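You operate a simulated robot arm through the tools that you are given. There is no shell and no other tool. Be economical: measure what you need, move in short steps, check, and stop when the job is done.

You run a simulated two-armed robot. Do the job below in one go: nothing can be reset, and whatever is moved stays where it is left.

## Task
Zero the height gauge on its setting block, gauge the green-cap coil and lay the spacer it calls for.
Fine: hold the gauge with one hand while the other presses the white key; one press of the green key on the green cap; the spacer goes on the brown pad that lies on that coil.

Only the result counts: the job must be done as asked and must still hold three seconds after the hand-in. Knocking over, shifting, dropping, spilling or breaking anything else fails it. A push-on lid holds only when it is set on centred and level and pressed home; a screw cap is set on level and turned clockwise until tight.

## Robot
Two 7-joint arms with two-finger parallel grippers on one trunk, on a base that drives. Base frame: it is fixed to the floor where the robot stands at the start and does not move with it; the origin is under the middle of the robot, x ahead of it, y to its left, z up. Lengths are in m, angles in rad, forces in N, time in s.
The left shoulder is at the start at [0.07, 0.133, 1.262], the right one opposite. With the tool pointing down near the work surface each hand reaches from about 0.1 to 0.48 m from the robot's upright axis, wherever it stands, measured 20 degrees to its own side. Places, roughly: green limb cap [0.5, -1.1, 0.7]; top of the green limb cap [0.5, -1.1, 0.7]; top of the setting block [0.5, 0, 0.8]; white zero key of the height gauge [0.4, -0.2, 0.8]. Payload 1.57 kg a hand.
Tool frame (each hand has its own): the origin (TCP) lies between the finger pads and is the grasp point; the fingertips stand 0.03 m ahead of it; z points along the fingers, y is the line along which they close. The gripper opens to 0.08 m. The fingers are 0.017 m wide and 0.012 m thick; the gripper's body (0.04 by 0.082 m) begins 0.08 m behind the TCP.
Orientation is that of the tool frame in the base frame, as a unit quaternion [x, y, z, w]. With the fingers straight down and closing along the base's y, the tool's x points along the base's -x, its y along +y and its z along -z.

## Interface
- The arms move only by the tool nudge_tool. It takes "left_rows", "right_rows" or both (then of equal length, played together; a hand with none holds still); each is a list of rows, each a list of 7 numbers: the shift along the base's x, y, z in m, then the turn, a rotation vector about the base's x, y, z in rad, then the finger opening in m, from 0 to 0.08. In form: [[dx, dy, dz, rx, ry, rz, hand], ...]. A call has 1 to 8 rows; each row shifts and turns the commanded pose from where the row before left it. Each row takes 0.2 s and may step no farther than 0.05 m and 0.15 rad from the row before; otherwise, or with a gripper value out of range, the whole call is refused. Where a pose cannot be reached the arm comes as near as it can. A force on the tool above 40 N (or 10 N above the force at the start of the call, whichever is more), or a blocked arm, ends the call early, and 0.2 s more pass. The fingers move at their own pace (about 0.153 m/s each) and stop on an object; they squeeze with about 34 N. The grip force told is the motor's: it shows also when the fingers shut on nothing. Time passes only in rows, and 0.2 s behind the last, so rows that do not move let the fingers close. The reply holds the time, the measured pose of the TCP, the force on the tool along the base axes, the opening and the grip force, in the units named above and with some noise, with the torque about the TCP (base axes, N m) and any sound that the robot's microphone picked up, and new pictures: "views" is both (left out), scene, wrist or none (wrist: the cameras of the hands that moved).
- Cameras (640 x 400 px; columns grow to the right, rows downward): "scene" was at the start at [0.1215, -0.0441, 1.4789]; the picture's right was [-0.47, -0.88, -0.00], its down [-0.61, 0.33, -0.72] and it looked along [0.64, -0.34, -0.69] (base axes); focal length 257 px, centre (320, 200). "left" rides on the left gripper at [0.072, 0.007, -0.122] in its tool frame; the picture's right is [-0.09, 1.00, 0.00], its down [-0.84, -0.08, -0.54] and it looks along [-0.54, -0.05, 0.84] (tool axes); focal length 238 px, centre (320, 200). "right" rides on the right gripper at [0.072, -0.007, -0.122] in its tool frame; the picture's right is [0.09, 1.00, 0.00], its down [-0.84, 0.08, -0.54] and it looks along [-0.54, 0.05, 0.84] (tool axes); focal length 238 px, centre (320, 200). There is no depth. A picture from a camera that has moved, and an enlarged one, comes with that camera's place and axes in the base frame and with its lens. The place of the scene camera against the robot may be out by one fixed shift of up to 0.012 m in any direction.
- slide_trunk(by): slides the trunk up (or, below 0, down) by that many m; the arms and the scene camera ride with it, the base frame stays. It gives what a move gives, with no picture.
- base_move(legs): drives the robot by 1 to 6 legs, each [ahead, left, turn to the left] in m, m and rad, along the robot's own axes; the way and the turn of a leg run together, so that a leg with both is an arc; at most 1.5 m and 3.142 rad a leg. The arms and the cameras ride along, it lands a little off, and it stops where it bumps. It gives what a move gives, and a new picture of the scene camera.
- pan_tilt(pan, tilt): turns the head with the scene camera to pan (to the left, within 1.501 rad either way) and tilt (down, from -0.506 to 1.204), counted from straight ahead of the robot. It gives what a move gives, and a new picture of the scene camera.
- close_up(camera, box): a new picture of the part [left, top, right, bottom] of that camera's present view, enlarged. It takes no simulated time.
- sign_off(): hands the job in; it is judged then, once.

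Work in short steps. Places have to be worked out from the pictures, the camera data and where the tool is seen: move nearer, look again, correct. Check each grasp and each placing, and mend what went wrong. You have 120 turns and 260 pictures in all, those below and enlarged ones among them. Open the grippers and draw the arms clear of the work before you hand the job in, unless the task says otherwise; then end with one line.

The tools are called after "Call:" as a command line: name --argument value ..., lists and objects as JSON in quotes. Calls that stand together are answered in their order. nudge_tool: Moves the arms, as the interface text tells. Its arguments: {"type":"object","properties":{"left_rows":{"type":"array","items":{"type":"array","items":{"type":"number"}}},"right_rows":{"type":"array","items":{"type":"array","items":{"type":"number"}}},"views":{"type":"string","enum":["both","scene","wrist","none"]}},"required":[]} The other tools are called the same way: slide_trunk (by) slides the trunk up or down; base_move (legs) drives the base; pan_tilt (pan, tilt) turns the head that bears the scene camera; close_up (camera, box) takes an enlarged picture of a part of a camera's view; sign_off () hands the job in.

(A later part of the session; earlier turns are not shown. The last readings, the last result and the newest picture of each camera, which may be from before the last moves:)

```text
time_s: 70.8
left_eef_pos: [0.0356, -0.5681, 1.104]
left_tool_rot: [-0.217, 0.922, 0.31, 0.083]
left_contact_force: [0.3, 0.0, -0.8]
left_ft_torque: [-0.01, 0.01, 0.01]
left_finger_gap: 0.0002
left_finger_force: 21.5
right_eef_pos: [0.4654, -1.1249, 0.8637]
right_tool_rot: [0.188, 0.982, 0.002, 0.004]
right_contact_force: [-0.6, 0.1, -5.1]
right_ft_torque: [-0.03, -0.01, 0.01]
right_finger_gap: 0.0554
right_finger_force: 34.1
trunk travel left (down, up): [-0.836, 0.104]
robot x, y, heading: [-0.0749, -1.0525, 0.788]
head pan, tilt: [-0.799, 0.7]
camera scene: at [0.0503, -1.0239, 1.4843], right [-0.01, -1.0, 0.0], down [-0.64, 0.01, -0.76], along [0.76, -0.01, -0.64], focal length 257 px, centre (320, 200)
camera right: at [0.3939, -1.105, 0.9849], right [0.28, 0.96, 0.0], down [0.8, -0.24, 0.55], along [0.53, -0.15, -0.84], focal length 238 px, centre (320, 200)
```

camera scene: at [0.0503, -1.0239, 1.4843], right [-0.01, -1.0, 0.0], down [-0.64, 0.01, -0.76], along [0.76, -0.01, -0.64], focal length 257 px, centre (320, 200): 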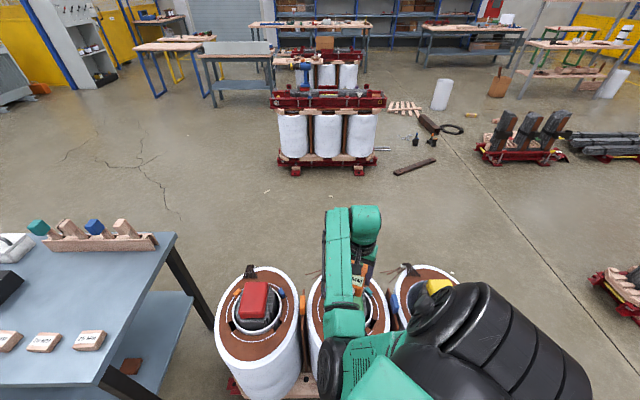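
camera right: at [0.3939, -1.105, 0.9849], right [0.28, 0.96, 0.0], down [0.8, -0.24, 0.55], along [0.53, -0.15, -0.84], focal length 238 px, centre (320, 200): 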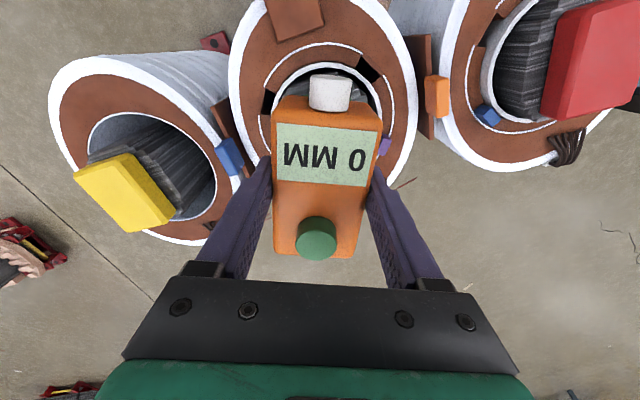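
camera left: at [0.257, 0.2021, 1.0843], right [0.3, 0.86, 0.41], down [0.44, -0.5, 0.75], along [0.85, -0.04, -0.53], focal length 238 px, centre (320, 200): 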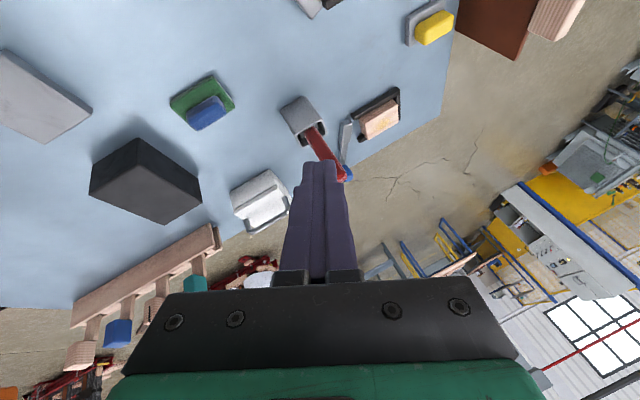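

The cap centre is estimated at (0.486,−1.122). I centre the gauge there and align its yaw with the cap, then lower toward it.

Call:
nudge_tool --right_rows '[[0.007, 0, 0, 0, 0, 0.12, 0.03], [0.007, 0, 0, 0, 0, 0.12, 0.03], [0.007, 0.002, 0, 0, 0, 0.12, 0.03], [0, 0, -0.03, 0, 0, 0, 0.03], [0, 0, -0.03, 0, 0, 0, 0.03], [0, 0, 0, 0, 0, 0, 0.03]]' --views "both"

Call:
close_up --camera "scene" --box '[290, 230, 450, 330]'

```text
time_s: 72.2
left_eef_pos: [0.0358, -0.5686, 1.1047]
left_tool_rot: [-0.218, 0.921, 0.311, 0.083]
left_contact_force: [0.0, 0.3, -0.8]
left_ft_torque: [-0.02, 0.01, -0.03]
left_finger_gap: 0.0001
left_finger_force: 21.3
right_eef_pos: [0.4849, -1.1234, 0.8056]
right_tool_rot: [0.01, 1.0, 0.003, 0.004]
right_contact_force: [-0.5, 0.2, -4.9]
right_ft_torque: [-0.07, -0.01, 0.0]
right_finger_gap: 0.0559
right_finger_force: 34.4
trunk travel left (down, up): [-0.836, 0.104]
robot x, y, heading: [-0.0673, -1.0505, 0.789]
head pan, tilt: [-0.799, 0.7]
camera scene: at [0.0503, -1.0239, 1.4843], right [-0.01, -1.0, 0.0], down [-0.64, 0.01, -0.76], along [0.76, -0.01, -0.64], focal length 257 px, centre (320, 200)
camera right: at [0.4121, -1.1288, 0.9248], right [-0.07, 1.0, 0.0], down [0.83, 0.06, 0.55], along [0.55, 0.04, -0.84], focal length 238 px, centre (320, 200)
```

scene: 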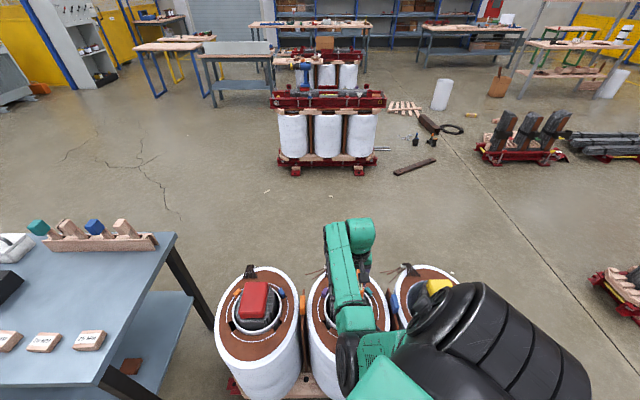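
right: 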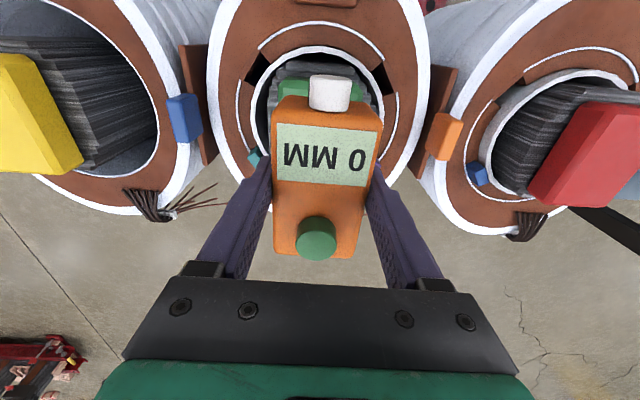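

```text
4.00 times, centred on (370, 280) of scene
camera zoom: at [0.0503, -1.0239, 1.4843], right [-0.01, -1.0, 0.0], down [-0.64, 0.01, -0.76], along [0.76, -0.01, -0.64], focal length 1028 px, centre (120, -120)
```

zoom: 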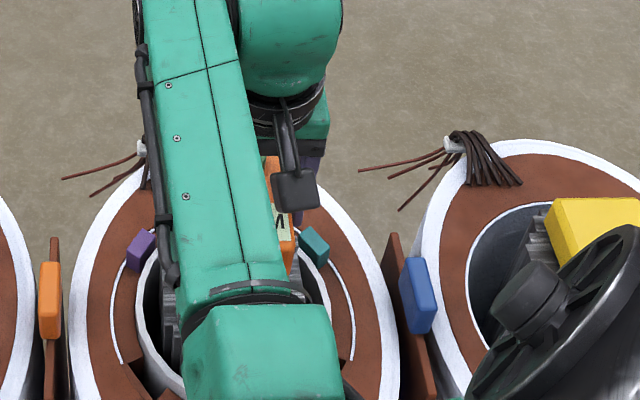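

Call:
close_up --camera "right" --box '[220, 30, 420, 155]'

```text
3.20 times, centred on (320, 92) of right
camera zoom: at [0.4121, -1.1288, 0.9248], right [-0.07, 1.0, 0.0], down [0.83, 0.06, 0.55], along [0.55, 0.04, -0.84], focal length 763 px, centre (320, 544)
```

zoom: 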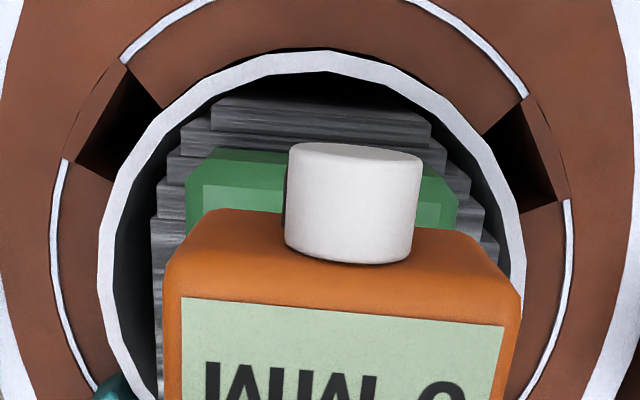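

Gauge is well centred on the cap (cap near edge x≈0.446). I shift 5 mm forward and lower carefully.

Call:
nudge_tool --right_rows '[[0.005, -0.002, -0.015, 0, 0, 0, 0.03], [0, 0, -0.015, 0, 0, 0, 0.03], [0, 0, -0.006, 0, 0, 0, 0.03], [0, 0, -0.006, 0, 0, 0, 0.03], [0, 0, 0, 0, 0, 0, 0.03]]' --views "wrist"

```text
time_s: 73.4
left_eef_pos: [0.036, -0.5689, 1.1054]
left_tool_rot: [-0.219, 0.921, 0.311, 0.083]
left_contact_force: [0.4, 0.0, -0.4]
left_ft_torque: [-0.03, 0.0, 0.0]
left_finger_gap: 0.0001
left_finger_force: 21.2
right_eef_pos: [0.4911, -1.125, 0.7643]
right_tool_rot: [0.009, 1.0, 0.003, 0.004]
right_contact_force: [1.1, 0.7, -5.6]
right_ft_torque: [0.0, 0.03, 0.01]
right_finger_gap: 0.0558
right_finger_force: 33.8
trunk travel left (down, up): [-0.836, 0.104]
robot x, y, heading: [-0.0703, -1.0549, 0.785]
head pan, tilt: [-0.799, 0.7]
camera right: at [0.4176, -1.1307, 0.8835], right [-0.07, 1.0, 0.0], down [0.83, 0.06, 0.55], along [0.55, 0.04, -0.84], focal length 238 px, centre (320, 200)
```

right: 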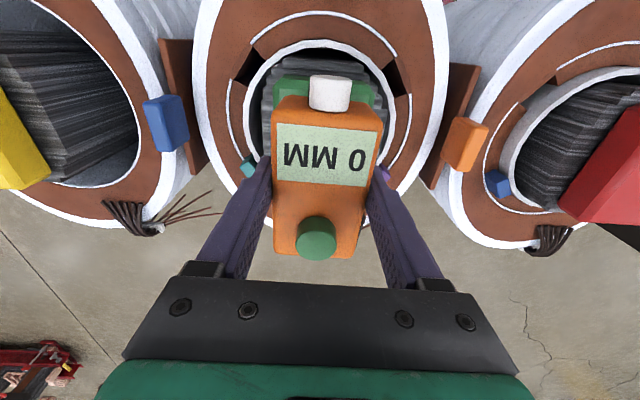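

Call:
nudge_tool --right_rows '[[0, 0, -0.005, 0, 0, 0, 0.03], [0, 0, -0.004, 0, 0, 0, 0.03], [0, 0, -0.003, 0, 0, 0, 0.03], [0, 0, -0.003, 0, 0, 0, 0.03], [0, 0, 0, 0, 0, 0, 0.03]]' --views "none"

```text
time_s: 74.6
left_eef_pos: [0.0357, -0.569, 1.1041]
left_tool_rot: [-0.218, 0.922, 0.31, 0.083]
left_contact_force: [-0.2, -0.6, -0.3]
left_ft_torque: [-0.03, 0.01, 0.01]
left_finger_gap: 0.0
left_finger_force: 21.4
right_eef_pos: [0.49, -1.1251, 0.7479]
right_tool_rot: [0.01, 1.0, 0.003, 0.004]
right_contact_force: [0.1, 1.2, -4.9]
right_ft_torque: [0.03, -0.03, 0.02]
right_finger_gap: 0.0556
right_finger_force: 34.5
trunk travel left (down, up): [-0.836, 0.104]
robot x, y, heading: [-0.0669, -1.0517, 0.788]
head pan, tilt: [-0.799, 0.7]
```

No contact at 0.748 yet; continuing in 3 mm rows.

Call:
nudge_tool --right_rows '[[0, 0, -0.003, 0, 0, 0, 0.03], [0, 0, -0.003, 0, 0, 0, 0.03], [0, 0, -0.003, 0, 0, 0, 0.03], [0, 0, 0, 0, 0, 0, 0.03]]' --views "wrist"

```text
time_s: 75.6
left_eef_pos: [0.0362, -0.5699, 1.1039]
left_tool_rot: [-0.218, 0.921, 0.311, 0.083]
left_contact_force: [-0.5, 0.6, 0.4]
left_ft_torque: [-0.03, 0.0, 0.01]
left_finger_gap: 0.0
left_finger_force: 21.0
right_eef_pos: [0.4899, -1.1256, 0.7385]
right_tool_rot: [0.009, 1.0, 0.003, 0.004]
right_contact_force: [-0.8, -0.3, -5.7]
right_ft_torque: [-0.03, 0.0, 0.03]
right_finger_gap: 0.0556
right_finger_force: 33.8
trunk travel left (down, up): [-0.836, 0.104]
robot x, y, heading: [-0.0669, -1.0558, 0.79]
head pan, tilt: [-0.799, 0.7]
camera right: at [0.4176, -1.1309, 0.8586], right [-0.07, 1.0, 0.0], down [0.83, 0.06, 0.55], along [0.55, 0.04, -0.84], focal length 238 px, centre (320, 200)
```

right: 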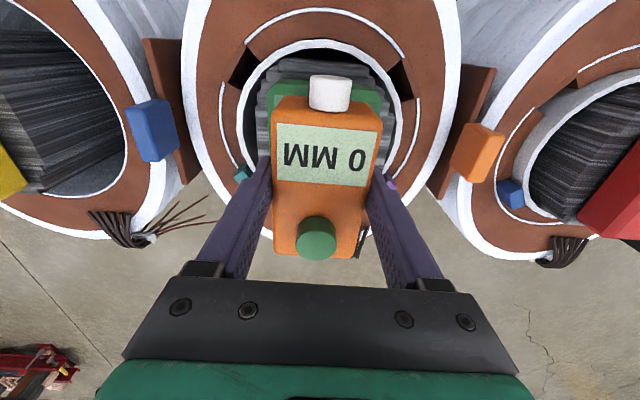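

Still free; keep going down.

Call:
nudge_tool --right_rows '[[0, 0, -0.004, 0, 0, 0, 0.03], [0, 0, -0.003, 0, 0, 0, 0.03], [0, 0, -0.003, 0, 0, 0, 0.03], [0, 0, -0.003, 0, 0, 0, 0.03], [0, 0, -0.003, 0, 0, 0, 0.03], [0, 0, 0, 0, 0, 0, 0.03]]' --views "wrist"

```text
time_s: 77.0
left_eef_pos: [0.0315, -0.568, 1.1042]
left_tool_rot: [-0.219, 0.921, 0.31, 0.085]
left_contact_force: [1.0, -0.3, 0.8]
left_ft_torque: [0.03, 0.01, -0.02]
left_finger_gap: 0.0001
left_finger_force: 21.3
right_eef_pos: [0.4907, -1.1255, 0.7276]
right_tool_rot: [0.009, 1.0, 0.002, 0.009]
right_contact_force: [5.2, -1.0, 24.9]
right_ft_torque: [-0.65, 0.58, 0.02]
right_finger_gap: 0.056
right_finger_force: 34.2
trunk travel left (down, up): [-0.836, 0.104]
robot x, y, heading: [-0.0704, -1.0505, 0.79]
head pan, tilt: [-0.799, 0.7]
camera right: at [0.4163, -1.1311, 0.8465], right [-0.07, 1.0, 0.0], down [0.83, 0.06, 0.56], along [0.56, 0.04, -0.83], focal length 238 px, centre (320, 200)
```

right: 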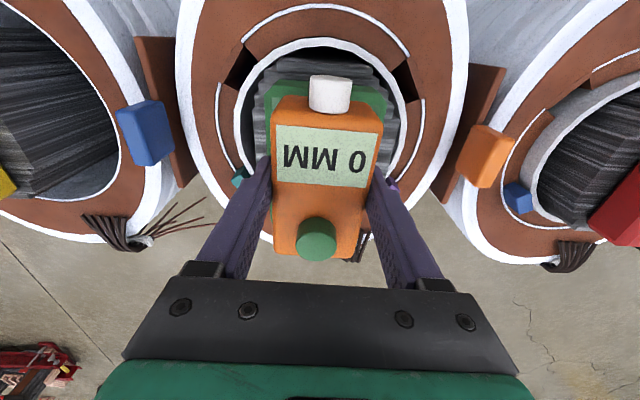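

Contact at z≈0.728 (25 N). I ease off, then release the gauge slowly.

Call:
nudge_tool --right_rows '[[0, 0, 0.003, 0, 0, 0, 0.03], [0, 0, 0.0, 0, 0, 0, 0.03]]' --views "none"

```text
time_s: 77.6
left_eef_pos: [0.0348, -0.5681, 1.1041]
left_tool_rot: [-0.22, 0.921, 0.31, 0.083]
left_contact_force: [1.0, -0.5, 0.5]
left_ft_torque: [0.0, -0.02, -0.05]
left_finger_gap: 0.0
left_finger_force: 20.8
right_eef_pos: [0.4899, -1.1263, 0.7271]
right_tool_rot: [0.01, 1.0, 0.003, 0.005]
right_contact_force: [6.1, -0.5, 13.9]
right_ft_torque: [-0.59, -0.9, 0.17]
right_finger_gap: 0.0557
right_finger_force: 34.4
trunk travel left (down, up): [-0.836, 0.104]
robot x, y, heading: [-0.0671, -1.0522, 0.785]
head pan, tilt: [-0.799, 0.7]
```

Call:
nudge_tool --right_rows '[[0, 0, 0.002, 0, 0, 0, 0.03], [0, 0, 0.0, 0, 0, 0, 0.055], [0, 0, 0, 0, 0, 0, 0.06], [0, 0, 0, 0, 0, 0, 0.07], [0, 0, 0, 0, 0, 0, 0.08], [0, 0, 0, 0, 0, 0, 0.08]]' --views "wrist"

```text
time_s: 79.0
left_eef_pos: [0.0358, -0.5685, 1.1045]
left_tool_rot: [-0.219, 0.921, 0.31, 0.083]
left_contact_force: [0.8, -0.1, 0.2]
left_ft_torque: [-0.01, -0.01, 0.01]
left_finger_gap: 0.0
left_finger_force: 21.2
right_eef_pos: [0.4907, -1.1257, 0.7281]
right_tool_rot: [0.01, 1.0, 0.004, 0.005]
right_contact_force: [0.6, 0.1, -0.2]
right_ft_torque: [0.03, 0.02, 0.04]
right_finger_gap: 0.0798
right_finger_force: 0.0
trunk travel left (down, up): [-0.836, 0.104]
robot x, y, heading: [-0.072, -1.0519, 0.784]
head pan, tilt: [-0.799, 0.7]
camera right: at [0.4171, -1.1313, 0.8479], right [-0.07, 1.0, 0.0], down [0.83, 0.06, 0.55], along [0.55, 0.04, -0.84], focal length 238 px, centre (320, 200)
```

right: 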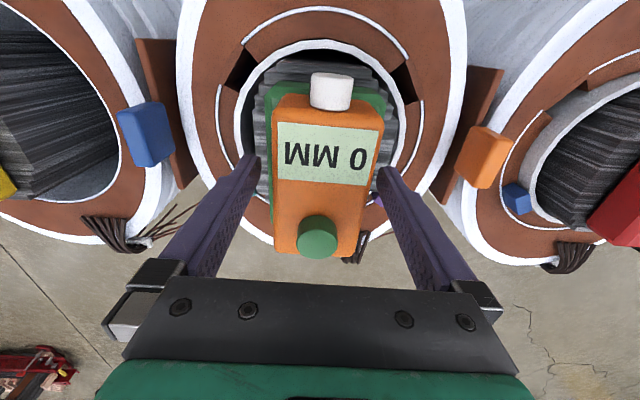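

The gauge stands level by itself. I lift, close the fingers and position over the green key at ≈(0.507,−1.1255).

Call:
nudge_tool --right_rows '[[0, 0, 0.03, 0, 0, 0, 0.08], [0, 0, 0.04, 0, 0, 0, 0.08], [0, 0, 0.04, 0, 0, 0, 0.04], [0.008, 0, 0, 0, 0, 0, 0.0], [0.008, 0, 0, 0, 0, 0, 0.0], [0, 0, 0, 0, 0, 0, 0.0]]' --views "wrist"

```text
time_s: 80.4
left_eef_pos: [0.0355, -0.5679, 1.1053]
left_tool_rot: [-0.219, 0.921, 0.311, 0.084]
left_contact_force: [-0.8, 0.7, 0.7]
left_ft_torque: [0.0, 0.01, 0.01]
left_finger_gap: 0.0
left_finger_force: 20.9
right_eef_pos: [0.5059, -1.126, 0.8395]
right_tool_rot: [0.01, 1.0, 0.002, 0.004]
right_contact_force: [-0.2, -0.6, 0.1]
right_ft_torque: [0.02, 0.01, 0.0]
right_finger_gap: 0.0
right_finger_force: 21.3
trunk travel left (down, up): [-0.836, 0.104]
robot x, y, heading: [-0.0716, -1.0541, 0.786]
head pan, tilt: [-0.799, 0.7]
camera right: at [0.4327, -1.1309, 0.9583], right [-0.07, 1.0, 0.0], down [0.83, 0.06, 0.55], along [0.55, 0.04, -0.84], focal length 238 px, centre (320, 200)
```

right: 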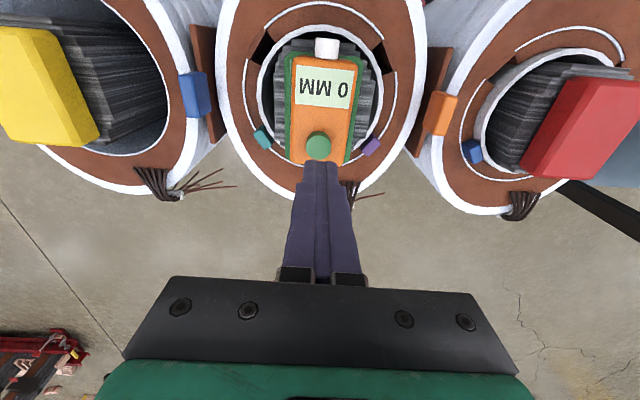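

Key appears at ≈(0.510,−1.127). I lower to ~1 cm above it and check.

Call:
nudge_tool --right_rows '[[0.003, -0.001, -0.025, 0, 0, 0, 0.0], [0, 0, -0.02, 0, 0, 0, 0.0], [0, 0, -0.008, 0, 0, 0, 0.0], [0, 0, 0, 0, 0, 0, 0.0]]' --views "none"

Call:
close_up --camera "right" --box '[220, 80, 420, 205]'

```text
time_s: 81.4
left_eef_pos: [0.0355, -0.5693, 1.1036]
left_tool_rot: [-0.218, 0.922, 0.31, 0.083]
left_contact_force: [-0.1, -0.6, -0.1]
left_ft_torque: [-0.02, 0.02, -0.03]
left_finger_gap: 0.0002
left_finger_force: 21.2
right_eef_pos: [0.5103, -1.1262, 0.7868]
right_tool_rot: [0.009, 1.0, 0.003, 0.005]
right_contact_force: [-0.8, 0.6, -0.1]
right_ft_torque: [0.01, 0.01, -0.02]
right_finger_gap: 0.0001
right_finger_force: 21.9
trunk travel left (down, up): [-0.836, 0.104]
robot x, y, heading: [-0.0707, -1.0529, 0.783]
head pan, tilt: [-0.799, 0.7]
```

```text
3.20 times, centred on (320, 142) of right
camera zoom: at [0.4375, -1.1324, 0.9066], right [-0.07, 1.0, 0.0], down [0.83, 0.06, 0.55], along [0.55, 0.04, -0.84], focal length 763 px, centre (320, 384)
```

zoom: 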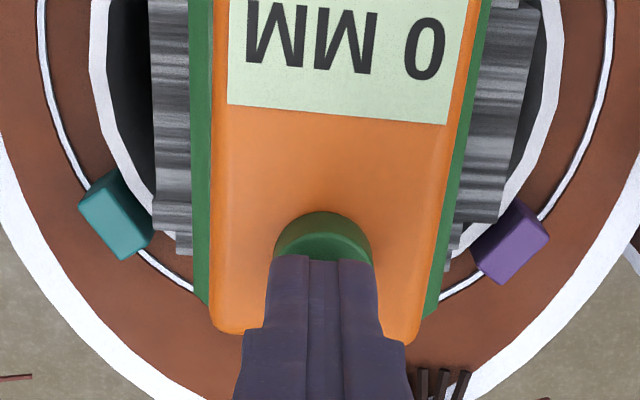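

The tip is slightly far of key centre; I shift back 4 mm and press gently in 2 mm rows.

Call:
nudge_tool --right_rows '[[-0.004, 0, -0.004, 0, 0, 0, 0.0], [0, 0, -0.003, 0, 0, 0, 0.0], [0, 0, -0.002, 0, 0, 0, 0.0], [0, 0, 0, 0, 0, 0, 0.0]]' --views "none"

```text
time_s: 82.4
left_eef_pos: [0.0351, -0.5691, 1.1056]
left_tool_rot: [-0.219, 0.921, 0.31, 0.084]
left_contact_force: [-0.6, 0.1, 0.1]
left_ft_torque: [-0.03, 0.01, -0.01]
left_finger_gap: 0.0002
left_finger_force: 21.2
right_eef_pos: [0.5063, -1.1268, 0.776]
right_tool_rot: [0.01, 1.0, 0.002, 0.004]
right_contact_force: [0.9, -0.3, 1.0]
right_ft_torque: [0.02, -0.01, 0.02]
right_finger_gap: 0.0002
right_finger_force: 21.0
trunk travel left (down, up): [-0.836, 0.104]
robot x, y, heading: [-0.0706, -1.0534, 0.791]
head pan, tilt: [-0.799, 0.7]
heard: click
```

Click heard. I lift straight away and read the display.

Call:
nudge_tool --right_rows '[[0, 0, 0.03, 0, 0, 0, 0.0], [0, 0, 0.04, 0, 0, 0, 0.0], [0, 0, 0.0, 0, 0, 0, 0.0]]' --views "wrist"

Call:
close_up --camera "right" --box '[240, 0, 440, 125]'

```text
time_s: 83.2
left_eef_pos: [0.0355, -0.5701, 1.1039]
left_tool_rot: [-0.218, 0.922, 0.31, 0.083]
left_contact_force: [-0.6, -0.1, -0.1]
left_ft_torque: [0.02, 0.03, -0.01]
left_finger_gap: 0.0
left_finger_force: 21.6
right_eef_pos: [0.505, -1.1274, 0.8449]
right_tool_rot: [0.01, 1.0, 0.003, 0.004]
right_contact_force: [0.1, 0.2, -0.6]
right_ft_torque: [-0.01, -0.02, 0.01]
right_finger_gap: 0.0
right_finger_force: 21.2
trunk travel left (down, up): [-0.836, 0.104]
robot x, y, heading: [-0.0702, -1.0514, 0.787]
head pan, tilt: [-0.799, 0.7]
camera right: at [0.4323, -1.1329, 0.9657], right [-0.07, 1.0, 0.0], down [0.83, 0.06, 0.55], along [0.55, 0.04, -0.84], focal length 238 px, centre (320, 200)
```

right: 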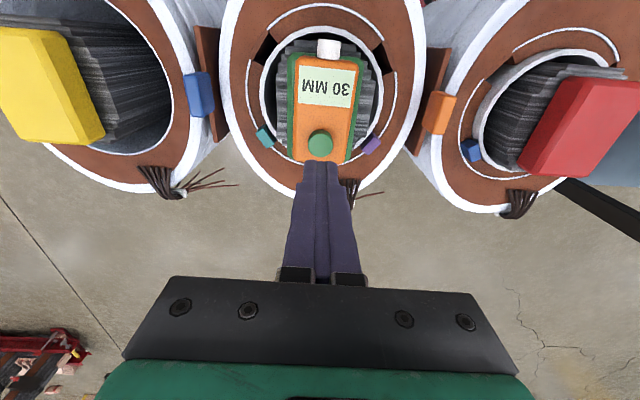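

```text
3.20 times, centred on (340, 62) of right
camera zoom: at [0.4323, -1.1329, 0.9657], right [-0.07, 1.0, 0.0], down [0.83, 0.06, 0.55], along [0.55, 0.04, -0.84], focal length 763 px, centre (256, 640)
```

zoom: 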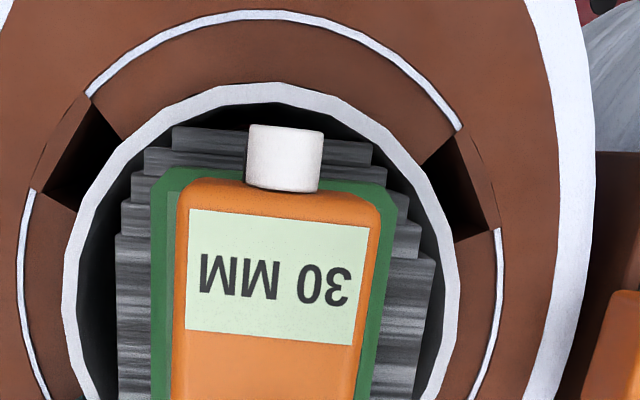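

The display reads 30 MM. Next: fetch the 30 MM spacer at ≈(0.343,−0.182). I raise the hand and drive (same heading) back and left to the table.

Call:
nudge_tool --right_rows '[[0, 0, 0.04, 0, 0, 0, 0.08], [0, 0, 0.03, 0, 0, 0, 0.08], [0, 0, 0.0, 0, 0, 0, 0.08]]' --views "none"

Call:
base_move --legs '[[-0.0875, 0.0878, 0], [0.2, 0.2, 0]]'

```text
time_s: 84.0
left_eef_pos: [0.0361, -0.5693, 1.1046]
left_tool_rot: [-0.218, 0.922, 0.31, 0.083]
left_contact_force: [-0.3, 0.4, 0.4]
left_ft_torque: [-0.02, -0.02, -0.02]
left_finger_gap: 0.0
left_finger_force: 21.5
right_eef_pos: [0.5063, -1.1261, 0.9171]
right_tool_rot: [0.009, 1.0, 0.002, 0.003]
right_contact_force: [-0.3, -0.4, 0.8]
right_ft_torque: [0.02, 0.03, -0.02]
right_finger_gap: 0.08
right_finger_force: 0.1
trunk travel left (down, up): [-0.836, 0.104]
robot x, y, heading: [-0.0692, -1.0547, 0.787]
head pan, tilt: [-0.799, 0.7]
```

```text
time_s: 86.8
left_eef_pos: [-0.0831, -0.2899, 1.1051]
left_tool_rot: [-0.218, 0.922, 0.31, 0.085]
left_contact_force: [-0.1, -0.4, -0.3]
left_ft_torque: [0.02, -0.02, 0.02]
left_finger_gap: 0.0
left_finger_force: 21.0
right_eef_pos: [0.3871, -0.8458, 0.9171]
right_tool_rot: [0.01, 1.0, 0.004, 0.004]
right_contact_force: [0.1, 0.6, -0.1]
right_ft_torque: [0.0, -0.04, -0.01]
right_finger_gap: 0.0799
right_finger_force: 0.0
trunk travel left (down, up): [-0.836, 0.104]
robot x, y, heading: [-0.1912, -0.774, 0.781]
head pan, tilt: [-0.799, 0.7]
camera scene: at [-0.0699, -0.7447, 1.4844], right [-0.02, -1.0, 0.0], down [-0.64, 0.01, -0.76], along [0.76, -0.01, -0.64], focal length 257 px, centre (320, 200)
```

scene: 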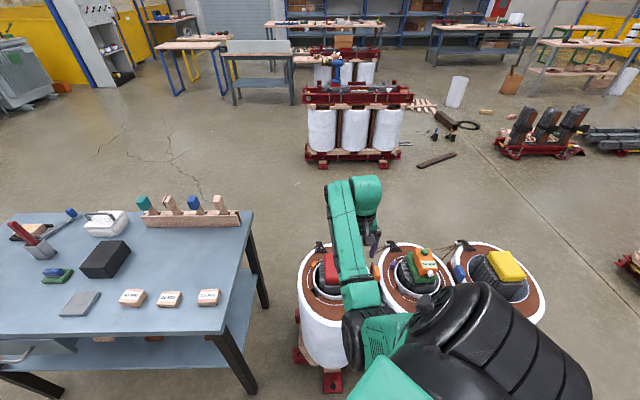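

Good. I zoom on the green coil pad and the spacers from here.

Call:
close_up --camera "scene" --box '[360, 230, 480, 305]'

Call:
close_up --camera "scene" --box '[50, 230, 250, 355]'

```text
5.33 times, centred on (420, 268) of scene
camera zoom: at [-0.0699, -0.7447, 1.4844], right [-0.02, -1.0, 0.0], down [-0.64, 0.01, -0.76], along [0.76, -0.01, -0.64], focal length 1371 px, centre (-213, -160)
```

zoom: 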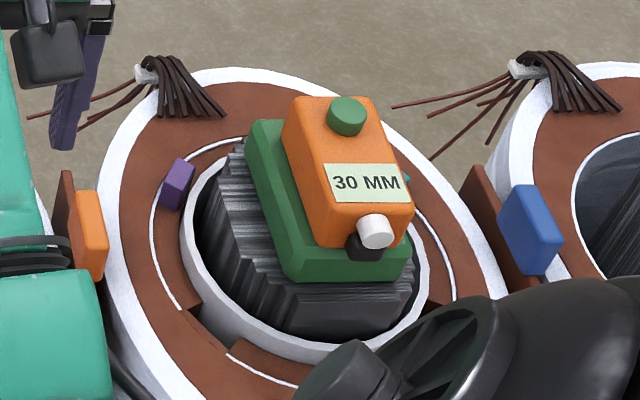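

```text
3.20 times, centred on (150, 292) of scene
camera zoom: at [-0.0699, -0.7447, 1.4844], right [-0.02, -1.0, 0.0], down [-0.64, 0.01, -0.76], along [0.76, -0.01, -0.64], focal length 822 px, centre (864, -96)
```

zoom: 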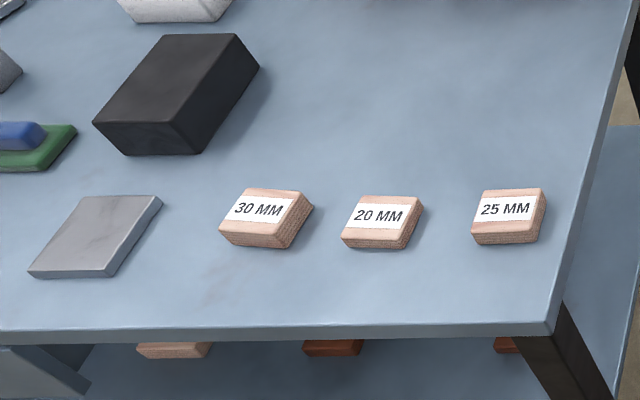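

Continue along the table to put the hand over the 30 MM spacer.

Call:
base_move --legs '[[0.463, 0.466, 0]]'

Call:
nudge_tool --right_rows '[[0, 0, -0.03, 0, 0, 0, 0.08], [0, 0, 0, 0, 0, 0, 0.08]]' --views "wrist"

```text
time_s: 90.5
left_eef_pos: [-0.0875, 0.3779, 1.1048]
left_tool_rot: [-0.224, 0.92, 0.31, 0.081]
left_contact_force: [0.9, 0.2, -0.3]
left_ft_torque: [0.0, 0.03, -0.01]
left_finger_gap: 0.0
left_finger_force: 21.0
right_eef_pos: [0.3902, -0.1736, 0.9169]
right_tool_rot: [0.003, 1.0, 0.002, 0.004]
right_contact_force: [-0.2, 0.3, 0.1]
right_ft_torque: [-0.01, 0.0, 0.01]
right_finger_gap: 0.08
right_finger_force: 0.1
trunk travel left (down, up): [-0.836, 0.104]
robot x, y, heading: [-0.1884, -0.1053, 0.799]
head pan, tilt: [-0.799, 0.7]
camera scene: at [-0.0686, -0.0777, 1.4844], right [0.0, -1.0, 0.0], down [-0.64, 0.0, -0.76], along [0.76, 0.0, -0.64], focal length 257 px, centre (320, 200)
```

scene: 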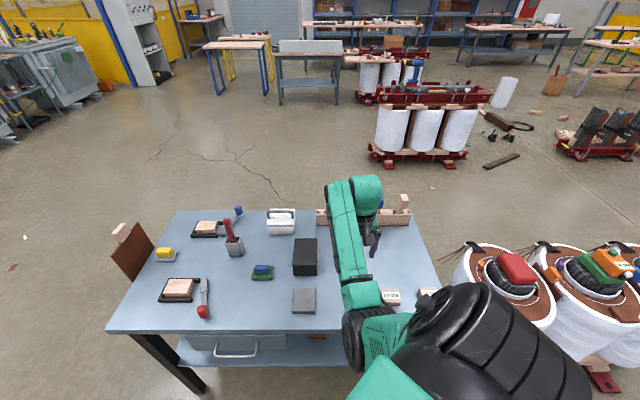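

```text
time_s: 91.1
left_eef_pos: [-0.0884, 0.3773, 1.1046]
left_tool_rot: [-0.224, 0.92, 0.311, 0.081]
left_contact_force: [-0.1, 0.1, -0.2]
left_ft_torque: [-0.01, -0.03, -0.02]
left_finger_gap: 0.0
left_finger_force: 21.5
right_eef_pos: [0.3886, -0.1744, 0.887]
right_tool_rot: [0.004, 1.0, 0.003, 0.003]
right_contact_force: [-0.7, 1.0, -1.0]
right_ft_torque: [0.01, -0.02, -0.04]
right_finger_gap: 0.0801
right_finger_force: 0.1
trunk travel left (down, up): [-0.836, 0.104]
robot x, y, heading: [-0.1868, -0.1045, 0.797]
head pan, tilt: [-0.799, 0.7]
camera right: at [0.3156, -0.1801, 1.0073], right [-0.08, 1.0, 0.0], down [0.83, 0.07, 0.55], along [0.55, 0.05, -0.84], focal length 238 px, centre (320, 200)
```

right: 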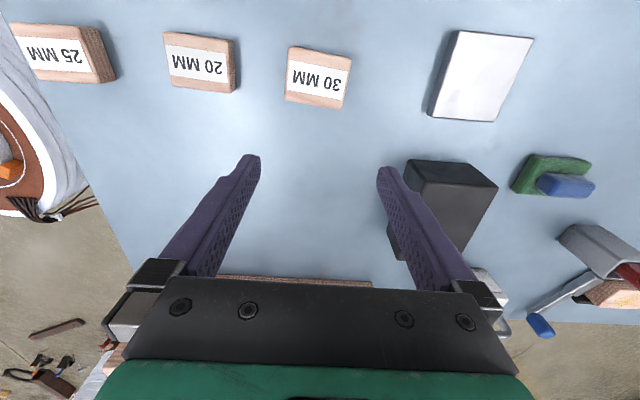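

30 MM spacer: centre (0.343,−0.179), yaw ≈0, about 0.044×0.055. I move above it and descend with a stop to check.

Call:
nudge_tool --right_rows '[[-0.023, -0.002, -0.01, 0, 0, 0, 0.08], [-0.023, -0.003, -0.01, 0, 0, 0, 0.08], [0, 0, -0.03, 0, 0, 0, 0.08], [0, 0, -0.02, 0, 0, 0, 0.08], [0, 0, 0, 0, 0, 0, 0.08]]' --views "wrist"

```text
time_s: 92.3
left_eef_pos: [-0.0889, 0.3782, 1.1053]
left_tool_rot: [-0.224, 0.92, 0.311, 0.082]
left_contact_force: [0.2, 0.0, 0.0]
left_ft_torque: [-0.01, 0.04, 0.01]
left_finger_gap: 0.0
left_finger_force: 21.7
right_eef_pos: [0.3437, -0.1801, 0.8166]
right_tool_rot: [0.003, 1.0, 0.003, 0.004]
right_contact_force: [-0.6, 0.4, 0.3]
right_ft_torque: [-0.04, 0.03, 0.03]
right_finger_gap: 0.0803
right_finger_force: 0.1
trunk travel left (down, up): [-0.836, 0.104]
robot x, y, heading: [-0.1862, -0.1067, 0.795]
head pan, tilt: [-0.799, 0.7]
camera right: at [0.2694, -0.1857, 0.9376], right [-0.08, 1.0, 0.0], down [0.83, 0.07, 0.55], along [0.55, 0.05, -0.84], focal length 238 px, centre (320, 200)
```

right: 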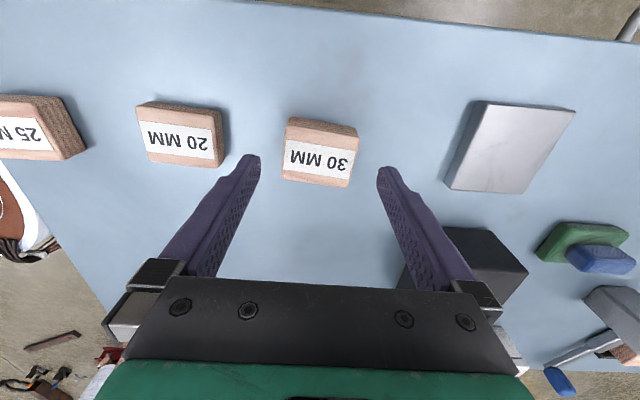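

Well centred. Descend to z≈0.770 and close.

Call:
nudge_tool --right_rows '[[-0.001, 0, -0.025, 0, 0, 0, 0.08], [0, 0, -0.021, 0, 0, 0, 0.08], [0, 0, 0, 0, 0, 0, 0.08], [0, 0, 0, 0, 0, 0, 0.06], [0, 0, 0, 0, 0, 0, 0.045], [0, 0, 0, 0, 0, 0, 0.03], [0, 0, 0, 0, 0, 0, 0.03]]' --views "wrist"

```text
time_s: 93.9
left_eef_pos: [-0.0888, 0.3774, 1.1045]
left_tool_rot: [-0.224, 0.92, 0.311, 0.081]
left_contact_force: [-0.9, 0.3, 0.5]
left_ft_torque: [0.01, -0.02, 0.03]
left_finger_gap: 0.0002
left_finger_force: 21.4
right_eef_pos: [0.3406, -0.1785, 0.771]
right_tool_rot: [0.003, 1.0, 0.002, 0.003]
right_contact_force: [-0.2, 1.0, 0.8]
right_ft_torque: [-0.01, 0.0, 0.03]
right_finger_gap: 0.0558
right_finger_force: 33.5
trunk travel left (down, up): [-0.836, 0.104]
robot x, y, heading: [-0.1877, -0.1111, 0.798]
head pan, tilt: [-0.799, 0.7]
camera right: at [0.2671, -0.1847, 0.8908], right [-0.08, 1.0, 0.0], down [0.83, 0.07, 0.55], along [0.55, 0.05, -0.84], focal length 238 px, centre (320, 200)
```

right: 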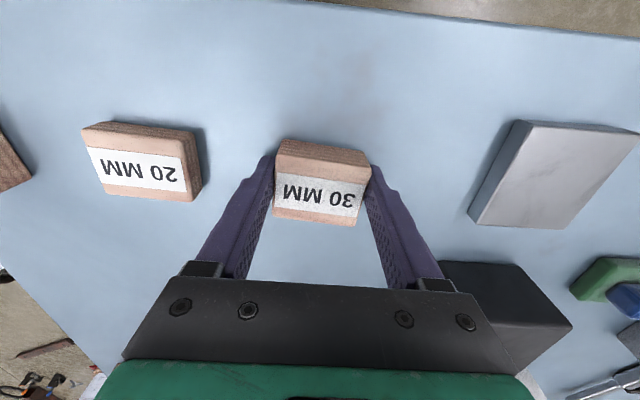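

Gripped (0.056 m). Lift and drive back to the coil along −y.

Call:
nudge_tool --right_rows '[[0, 0, 0.03, 0, 0, 0, 0.03], [0, 0, 0.04, 0, 0, 0, 0.03], [0, 0, 0.04, 0, 0, 0, 0.03], [0, 0, 0.03, 0, 0, 0, 0.03], [0, 0, 0.0, 0, 0, 0, 0.03]]' --views "wrist"

Call:
base_move --legs '[[-0.673, -0.656, 0]]'

```text
time_s: 95.1
left_eef_pos: [-0.0876, 0.3767, 1.1044]
left_tool_rot: [-0.224, 0.92, 0.311, 0.081]
left_contact_force: [0.0, 0.9, -0.5]
left_ft_torque: [0.02, 0.0, 0.01]
left_finger_gap: 0.0
left_finger_force: 21.3
right_eef_pos: [0.3414, -0.1785, 0.9099]
right_tool_rot: [0.003, 1.0, 0.003, 0.003]
right_contact_force: [-0.3, -0.9, 0.0]
right_ft_torque: [-0.03, 0.01, 0.01]
right_finger_gap: 0.0558
right_finger_force: 34.2
trunk travel left (down, up): [-0.836, 0.104]
robot x, y, heading: [-0.1838, -0.109, 0.793]
head pan, tilt: [-0.799, 0.7]
camera right: at [0.2685, -0.1845, 1.031], right [-0.08, 1.0, 0.0], down [0.83, 0.07, 0.55], along [0.55, 0.05, -0.84], focal length 238 px, centre (320, 200)
```

right: 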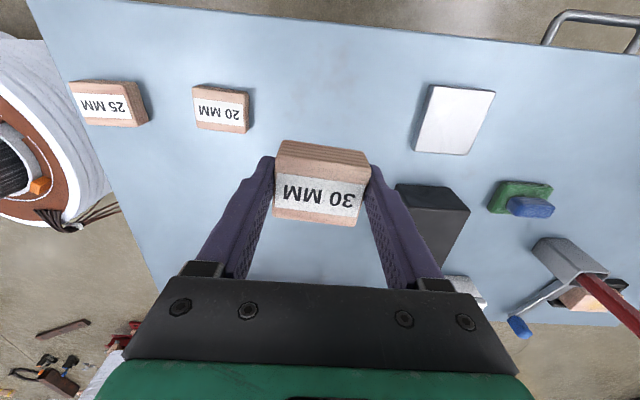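

```text
time_s: 99.9
left_eef_pos: [-0.1006, -0.5538, 1.1042]
left_tool_rot: [-0.222, 0.921, 0.311, 0.082]
left_contact_force: [-0.1, 0.1, -0.4]
left_ft_torque: [-0.03, 0.01, -0.01]
left_finger_gap: 0.0
left_finger_force: 20.9
right_eef_pos: [0.325, -1.1127, 0.9111]
right_tool_rot: [0.006, 1.0, 0.003, 0.003]
right_contact_force: [-0.2, 0.6, -0.3]
right_ft_torque: [0.01, 0.0, -0.01]
right_finger_gap: 0.0556
right_finger_force: 33.9
trunk travel left (down, up): [-0.836, 0.104]
robot x, y, heading: [-0.2053, -1.0392, 0.789]
head pan, tilt: [-0.799, 0.7]
camera scene: at [-0.0849, -1.0092, 1.4844], right [-0.01, -1.0, 0.0], down [-0.64, 0.0, -0.76], along [0.76, -0.01, -0.64], focal length 257 px, centre (320, 200)
```

scene: 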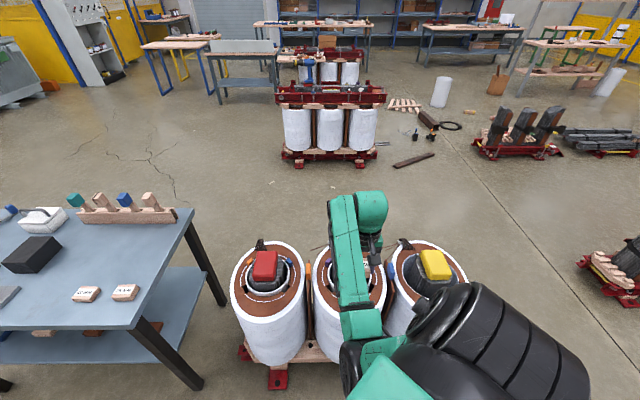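

Let me see the pad in the wrist camera from here.

Call:
nudge_tool --right_rows '[[0, 0, -0.02, 0, 0, 0, 0.03], [0, 0, 0, 0, 0, 0, 0.03]]' --views "wrist"

```text
time_s: 100.5
left_eef_pos: [-0.1017, -0.5544, 1.1049]
left_tool_rot: [-0.222, 0.921, 0.311, 0.082]
left_contact_force: [-0.1, -0.5, -0.2]
left_ft_torque: [0.01, -0.01, 0.01]
left_finger_gap: 0.0
left_finger_force: 21.7
right_eef_pos: [0.325, -1.1132, 0.8911]
right_tool_rot: [0.006, 1.0, 0.003, 0.004]
right_contact_force: [0.7, 0.4, -0.5]
right_ft_torque: [0.02, 0.01, -0.03]
right_finger_gap: 0.0555
right_finger_force: 33.9
trunk travel left (down, up): [-0.836, 0.104]
robot x, y, heading: [-0.2044, -1.0388, 0.789]
head pan, tilt: [-0.799, 0.7]
camera right: at [0.2515, -1.1198, 1.0108], right [-0.08, 1.0, 0.0], down [0.83, 0.06, 0.55], along [0.55, 0.05, -0.84], focal length 238 px, centre (320, 200)
```

right: 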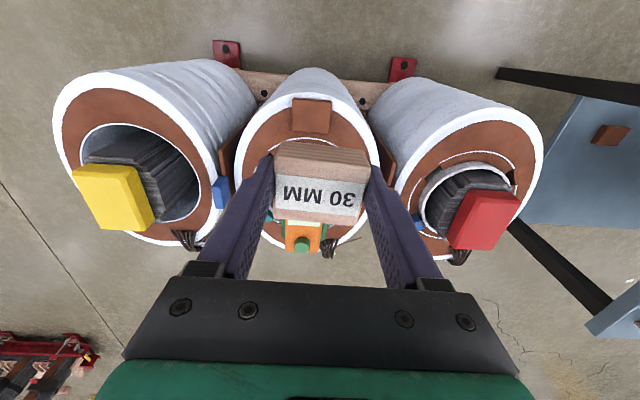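

Pad centre ≈(0.343,−1.1215), top z≈0.645, size ≈0.053×0.061. I align over it and lower to z≈0.74 for a check.

Call:
nudge_tool --right_rows '[[0.009, -0.004, -0.01, 0, 0, 0, 0.03], [0.009, -0.0045, -0.01, 0, 0, 0, 0.03], [0, 0, -0.03, 0, 0, 0, 0.03], [0, 0, -0.03, 0, 0, 0, 0.03], [0, 0, -0.03, 0, 0, 0, 0.03], [0, 0, -0.03, 0, 0, 0, 0.03], [0, 0, 0, 0, 0, 0, 0.03]]' --views "both"

```text
time_s: 102.1
left_eef_pos: [-0.1017, -0.5544, 1.1045]
left_tool_rot: [-0.222, 0.921, 0.311, 0.082]
left_contact_force: [0.6, 0.6, 0.7]
left_ft_torque: [0.01, 0.02, -0.01]
left_finger_gap: 0.0001
left_finger_force: 20.8
right_eef_pos: [0.3431, -1.1219, 0.7504]
right_tool_rot: [0.007, 1.0, 0.003, 0.004]
right_contact_force: [0.0, -0.6, -0.7]
right_ft_torque: [0.02, 0.03, 0.01]
right_finger_gap: 0.055
right_finger_force: 33.9
trunk travel left (down, up): [-0.836, 0.104]
robot x, y, heading: [-0.2037, -1.0414, 0.786]
head pan, tilt: [-0.799, 0.7]
camera scene: at [-0.0851, -1.0096, 1.4844], right [-0.01, -1.0, 0.0], down [-0.64, 0.01, -0.76], along [0.76, -0.01, -0.64], focal length 257 px, centre (320, 200)
camera right: at [0.2692, -1.1274, 0.8705], right [-0.08, 1.0, 0.0], down [0.83, 0.06, 0.55], along [0.55, 0.05, -0.84], focal length 238 px, centre (320, 200)
```

scene: 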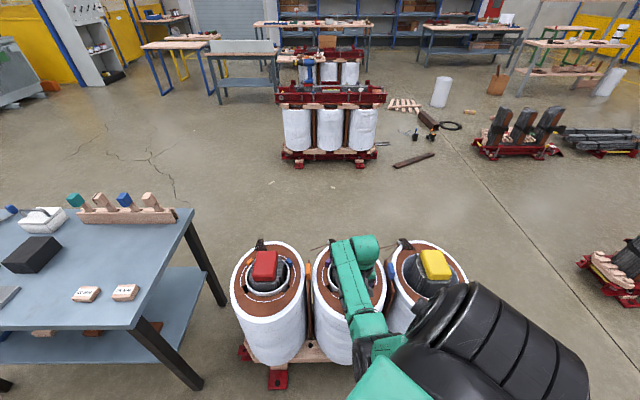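
right: 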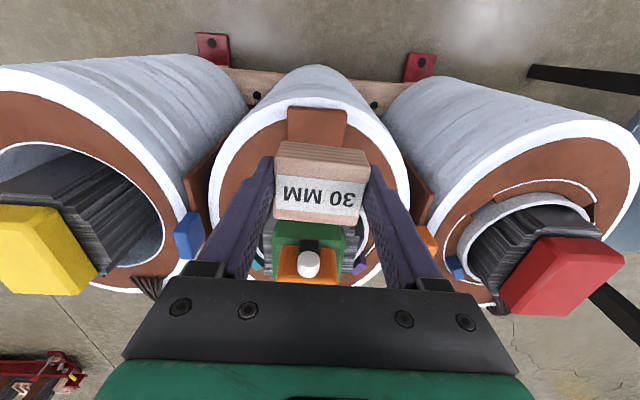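

Aligned within ~1–2 mm. I lower further, then feel for contact.

Call:
nudge_tool --right_rows '[[0.001, -0.001, -0.02, 0, 0, 0, 0.03], [0, 0, -0.02, 0, 0, 0, 0.03], [0, 0, -0.015, 0, 0, 0, 0.03], [0, 0, 0, 0, 0, 0, 0.03]]' --views "wrist"

Call:
close_up --camera "right" --box '[220, 80, 420, 205]'

```text
time_s: 103.1
left_eef_pos: [-0.1015, -0.5553, 1.1035]
left_tool_rot: [-0.221, 0.921, 0.31, 0.082]
left_contact_force: [0.5, 0.9, 0.3]
left_ft_torque: [-0.01, 0.01, -0.01]
left_finger_gap: 0.0001
left_finger_force: 21.4
right_eef_pos: [0.3451, -1.1221, 0.6947]
right_tool_rot: [0.007, 1.0, 0.002, 0.004]
right_contact_force: [1.6, 0.5, -0.9]
right_ft_torque: [-0.03, -0.02, 0.01]
right_finger_gap: 0.0553
right_finger_force: 34.2
trunk travel left (down, up): [-0.836, 0.104]
robot x, y, heading: [-0.2031, -1.0414, 0.788]
head pan, tilt: [-0.799, 0.7]
camera right: at [0.2714, -1.1292, 0.815], right [-0.08, 1.0, 0.0], down [0.83, 0.06, 0.55], along [0.55, 0.05, -0.84], focal length 238 px, centre (320, 200)
```

right: 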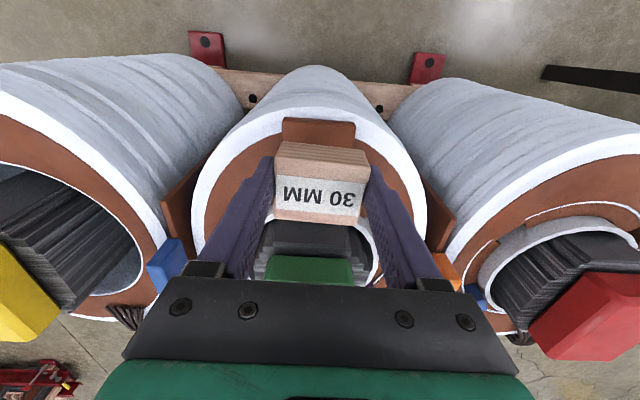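

```text
3.20 times, centred on (320, 142) of right
camera zoom: at [0.2714, -1.1292, 0.815], right [-0.08, 1.0, 0.0], down [0.83, 0.06, 0.55], along [0.55, 0.05, -0.84], focal length 763 px, centre (320, 384)
```

zoom: 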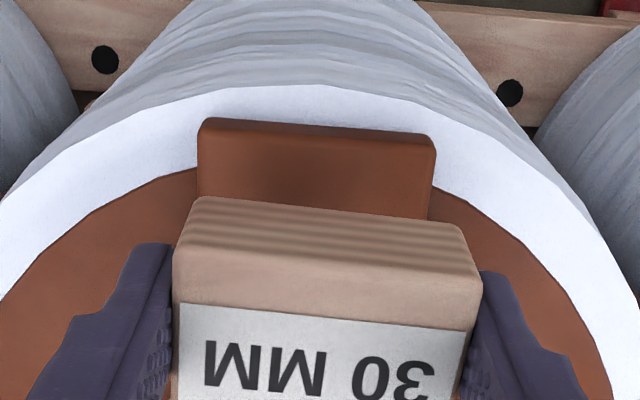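

The spacer is ~3.5 mm too far +y and ~4 mm too far +x relative to the pad. I correct and continue lowering in small rows.

Call:
nudge_tool --right_rows '[[-0.004, -0.0035, 0, 0, 0, 0, 0.03], [0, 0, -0.004, 0, 0, 0, 0.03], [0, 0, -0.003, 0, 0, 0, 0.03], [0, 0, -0.003, 0, 0, 0, 0.03], [0, 0, 0, 0, 0, 0, 0.03]]' --views "none"

Call:
close_up --camera "right" --box '[220, 80, 420, 205]'

```text
time_s: 104.3
left_eef_pos: [-0.1023, -0.5555, 1.1046]
left_tool_rot: [-0.222, 0.921, 0.311, 0.082]
left_contact_force: [-0.2, 0.1, 0.2]
left_ft_torque: [-0.03, 0.02, 0.02]
left_finger_gap: 0.0001
left_finger_force: 21.4
right_eef_pos: [0.339, -1.1255, 0.6848]
right_tool_rot: [0.006, 1.0, 0.003, 0.003]
right_contact_force: [-0.2, -0.3, 0.3]
right_ft_torque: [0.01, 0.0, -0.01]
right_finger_gap: 0.055
right_finger_force: 33.9
trunk travel left (down, up): [-0.836, 0.104]
robot x, y, heading: [-0.2056, -1.0397, 0.793]
head pan, tilt: [-0.799, 0.7]
```

```text
3.20 times, centred on (320, 142) of right
camera zoom: at [0.267, -1.1321, 0.8052], right [-0.08, 1.0, 0.0], down [0.83, 0.06, 0.55], along [0.55, 0.05, -0.84], focal length 763 px, centre (320, 384)
```

zoom: 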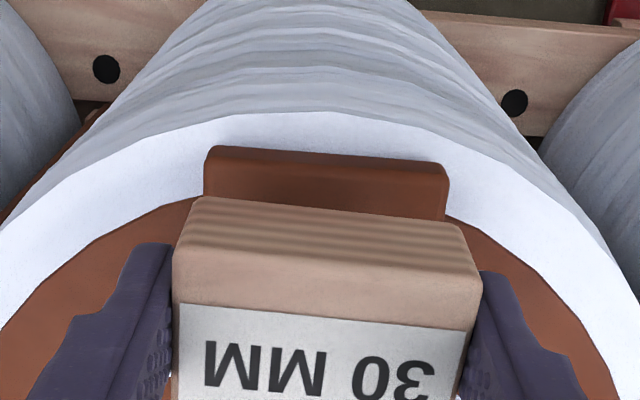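

Small correction −4 mm in x to centre on the pad, then continue down.

Call:
nudge_tool --right_rows '[[-0.004, -0.001, 0, 0, 0, 0, 0.03], [0, 0, -0.003, 0, 0, 0, 0.03], [0, 0, -0.002, 0, 0, 0, 0.03], [0, 0, -0.002, 0, 0, 0, 0.03], [0, 0, 0, 0, 0, 0, 0.03]]' --views "none"

```text
time_s: 105.5
left_eef_pos: [-0.1018, -0.5557, 1.1046]
left_tool_rot: [-0.222, 0.921, 0.311, 0.082]
left_contact_force: [-0.8, -1.1, -0.4]
left_ft_torque: [0.02, 0.01, -0.02]
left_finger_gap: 0.0
left_finger_force: 21.4
right_eef_pos: [0.335, -1.1279, 0.6787]
right_tool_rot: [0.006, 1.0, 0.002, 0.004]
right_contact_force: [0.4, -0.7, -1.1]
right_ft_torque: [0.0, 0.02, 0.02]
right_finger_gap: 0.0547
right_finger_force: 33.5
trunk travel left (down, up): [-0.836, 0.104]
robot x, y, heading: [-0.2045, -1.0397, 0.793]
head pan, tilt: [-0.799, 0.7]
```

Call:
nudge_tool --right_rows '[[0, 0.001, -0.003, 0, 0, 0, 0.03], [0, 0, -0.002, 0, 0, 0, 0.03], [0, 0, -0.002, 0, 0, 0, 0.03], [0, 0, 0, 0, 0, 0, 0.03]]' --views "none"

Call:
close_up --camera "right" --box '[220, 80, 420, 205]'

```text
time_s: 106.5
left_eef_pos: [-0.1022, -0.5555, 1.1055]
left_tool_rot: [-0.222, 0.92, 0.311, 0.082]
left_contact_force: [-0.1, 0.0, 0.3]
left_ft_torque: [-0.03, 0.03, -0.01]
left_finger_gap: 0.0
left_finger_force: 21.0
right_eef_pos: [0.336, -1.1264, 0.6716]
right_tool_rot: [0.007, 1.0, 0.003, 0.004]
right_contact_force: [0.8, 0.1, -1.0]
right_ft_torque: [-0.01, 0.02, -0.01]
right_finger_gap: 0.055
right_finger_force: 34.0
trunk travel left (down, up): [-0.836, 0.104]
robot x, y, heading: [-0.2038, -1.0363, 0.792]
head pan, tilt: [-0.799, 0.7]
```

```text
3.20 times, centred on (320, 142) of right
camera zoom: at [0.2624, -1.1324, 0.7917], right [-0.08, 1.0, 0.0], down [0.83, 0.06, 0.55], along [0.55, 0.05, -0.84], focal length 763 px, centre (320, 384)
```

zoom: 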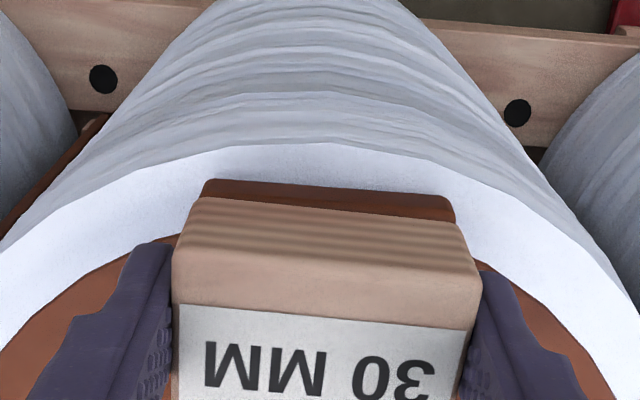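

Contact is lower than I thought (pad top ≈0.63), which shifts the pad estimate to x≈0.345; the spacer now is flush with the pad's near edge. I move +5 mm in x and go lower.

Call:
nudge_tool --right_rows '[[0.005, 0, 0, 0, 0, 0, 0.03], [0, 0, -0.002, 0, 0, 0, 0.03], [0, 0, -0.002, 0, 0, 0, 0.03], [0, 0, -0.002, 0, 0, 0, 0.03], [0, 0, 0, 0, 0, 0, 0.03]]' --views "none"

Call:
close_up --camera "right" --box '[220, 80, 420, 205]'

```text
time_s: 107.7
left_eef_pos: [-0.1015, -0.5558, 1.1042]
left_tool_rot: [-0.221, 0.921, 0.31, 0.082]
left_contact_force: [-0.8, -1.1, -0.2]
left_ft_torque: [0.04, 0.02, -0.03]
left_finger_gap: 0.0
left_finger_force: 21.4
right_eef_pos: [0.3407, -1.126, 0.6657]
right_tool_rot: [0.007, 1.0, 0.003, 0.004]
right_contact_force: [0.3, 0.0, -1.6]
right_ft_torque: [0.03, 0.0, -0.04]
right_finger_gap: 0.0549
right_finger_force: 34.2
trunk travel left (down, up): [-0.836, 0.104]
robot x, y, heading: [-0.2056, -1.0401, 0.795]
head pan, tilt: [-0.799, 0.7]
```

```text
3.20 times, centred on (320, 142) of right
camera zoom: at [0.2672, -1.1324, 0.7856], right [-0.08, 1.0, 0.0], down [0.83, 0.06, 0.55], along [0.55, 0.05, -0.84], focal length 763 px, centre (320, 384)
```

zoom: 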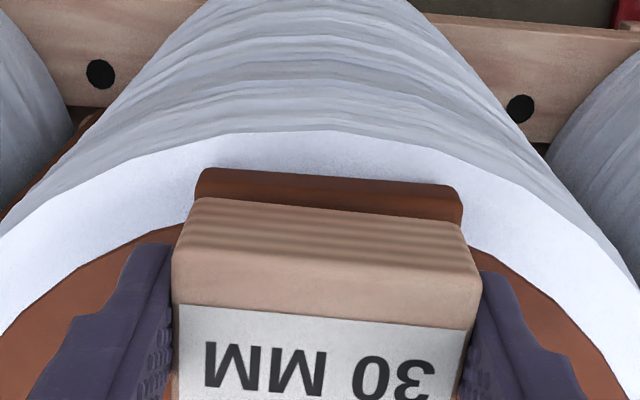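

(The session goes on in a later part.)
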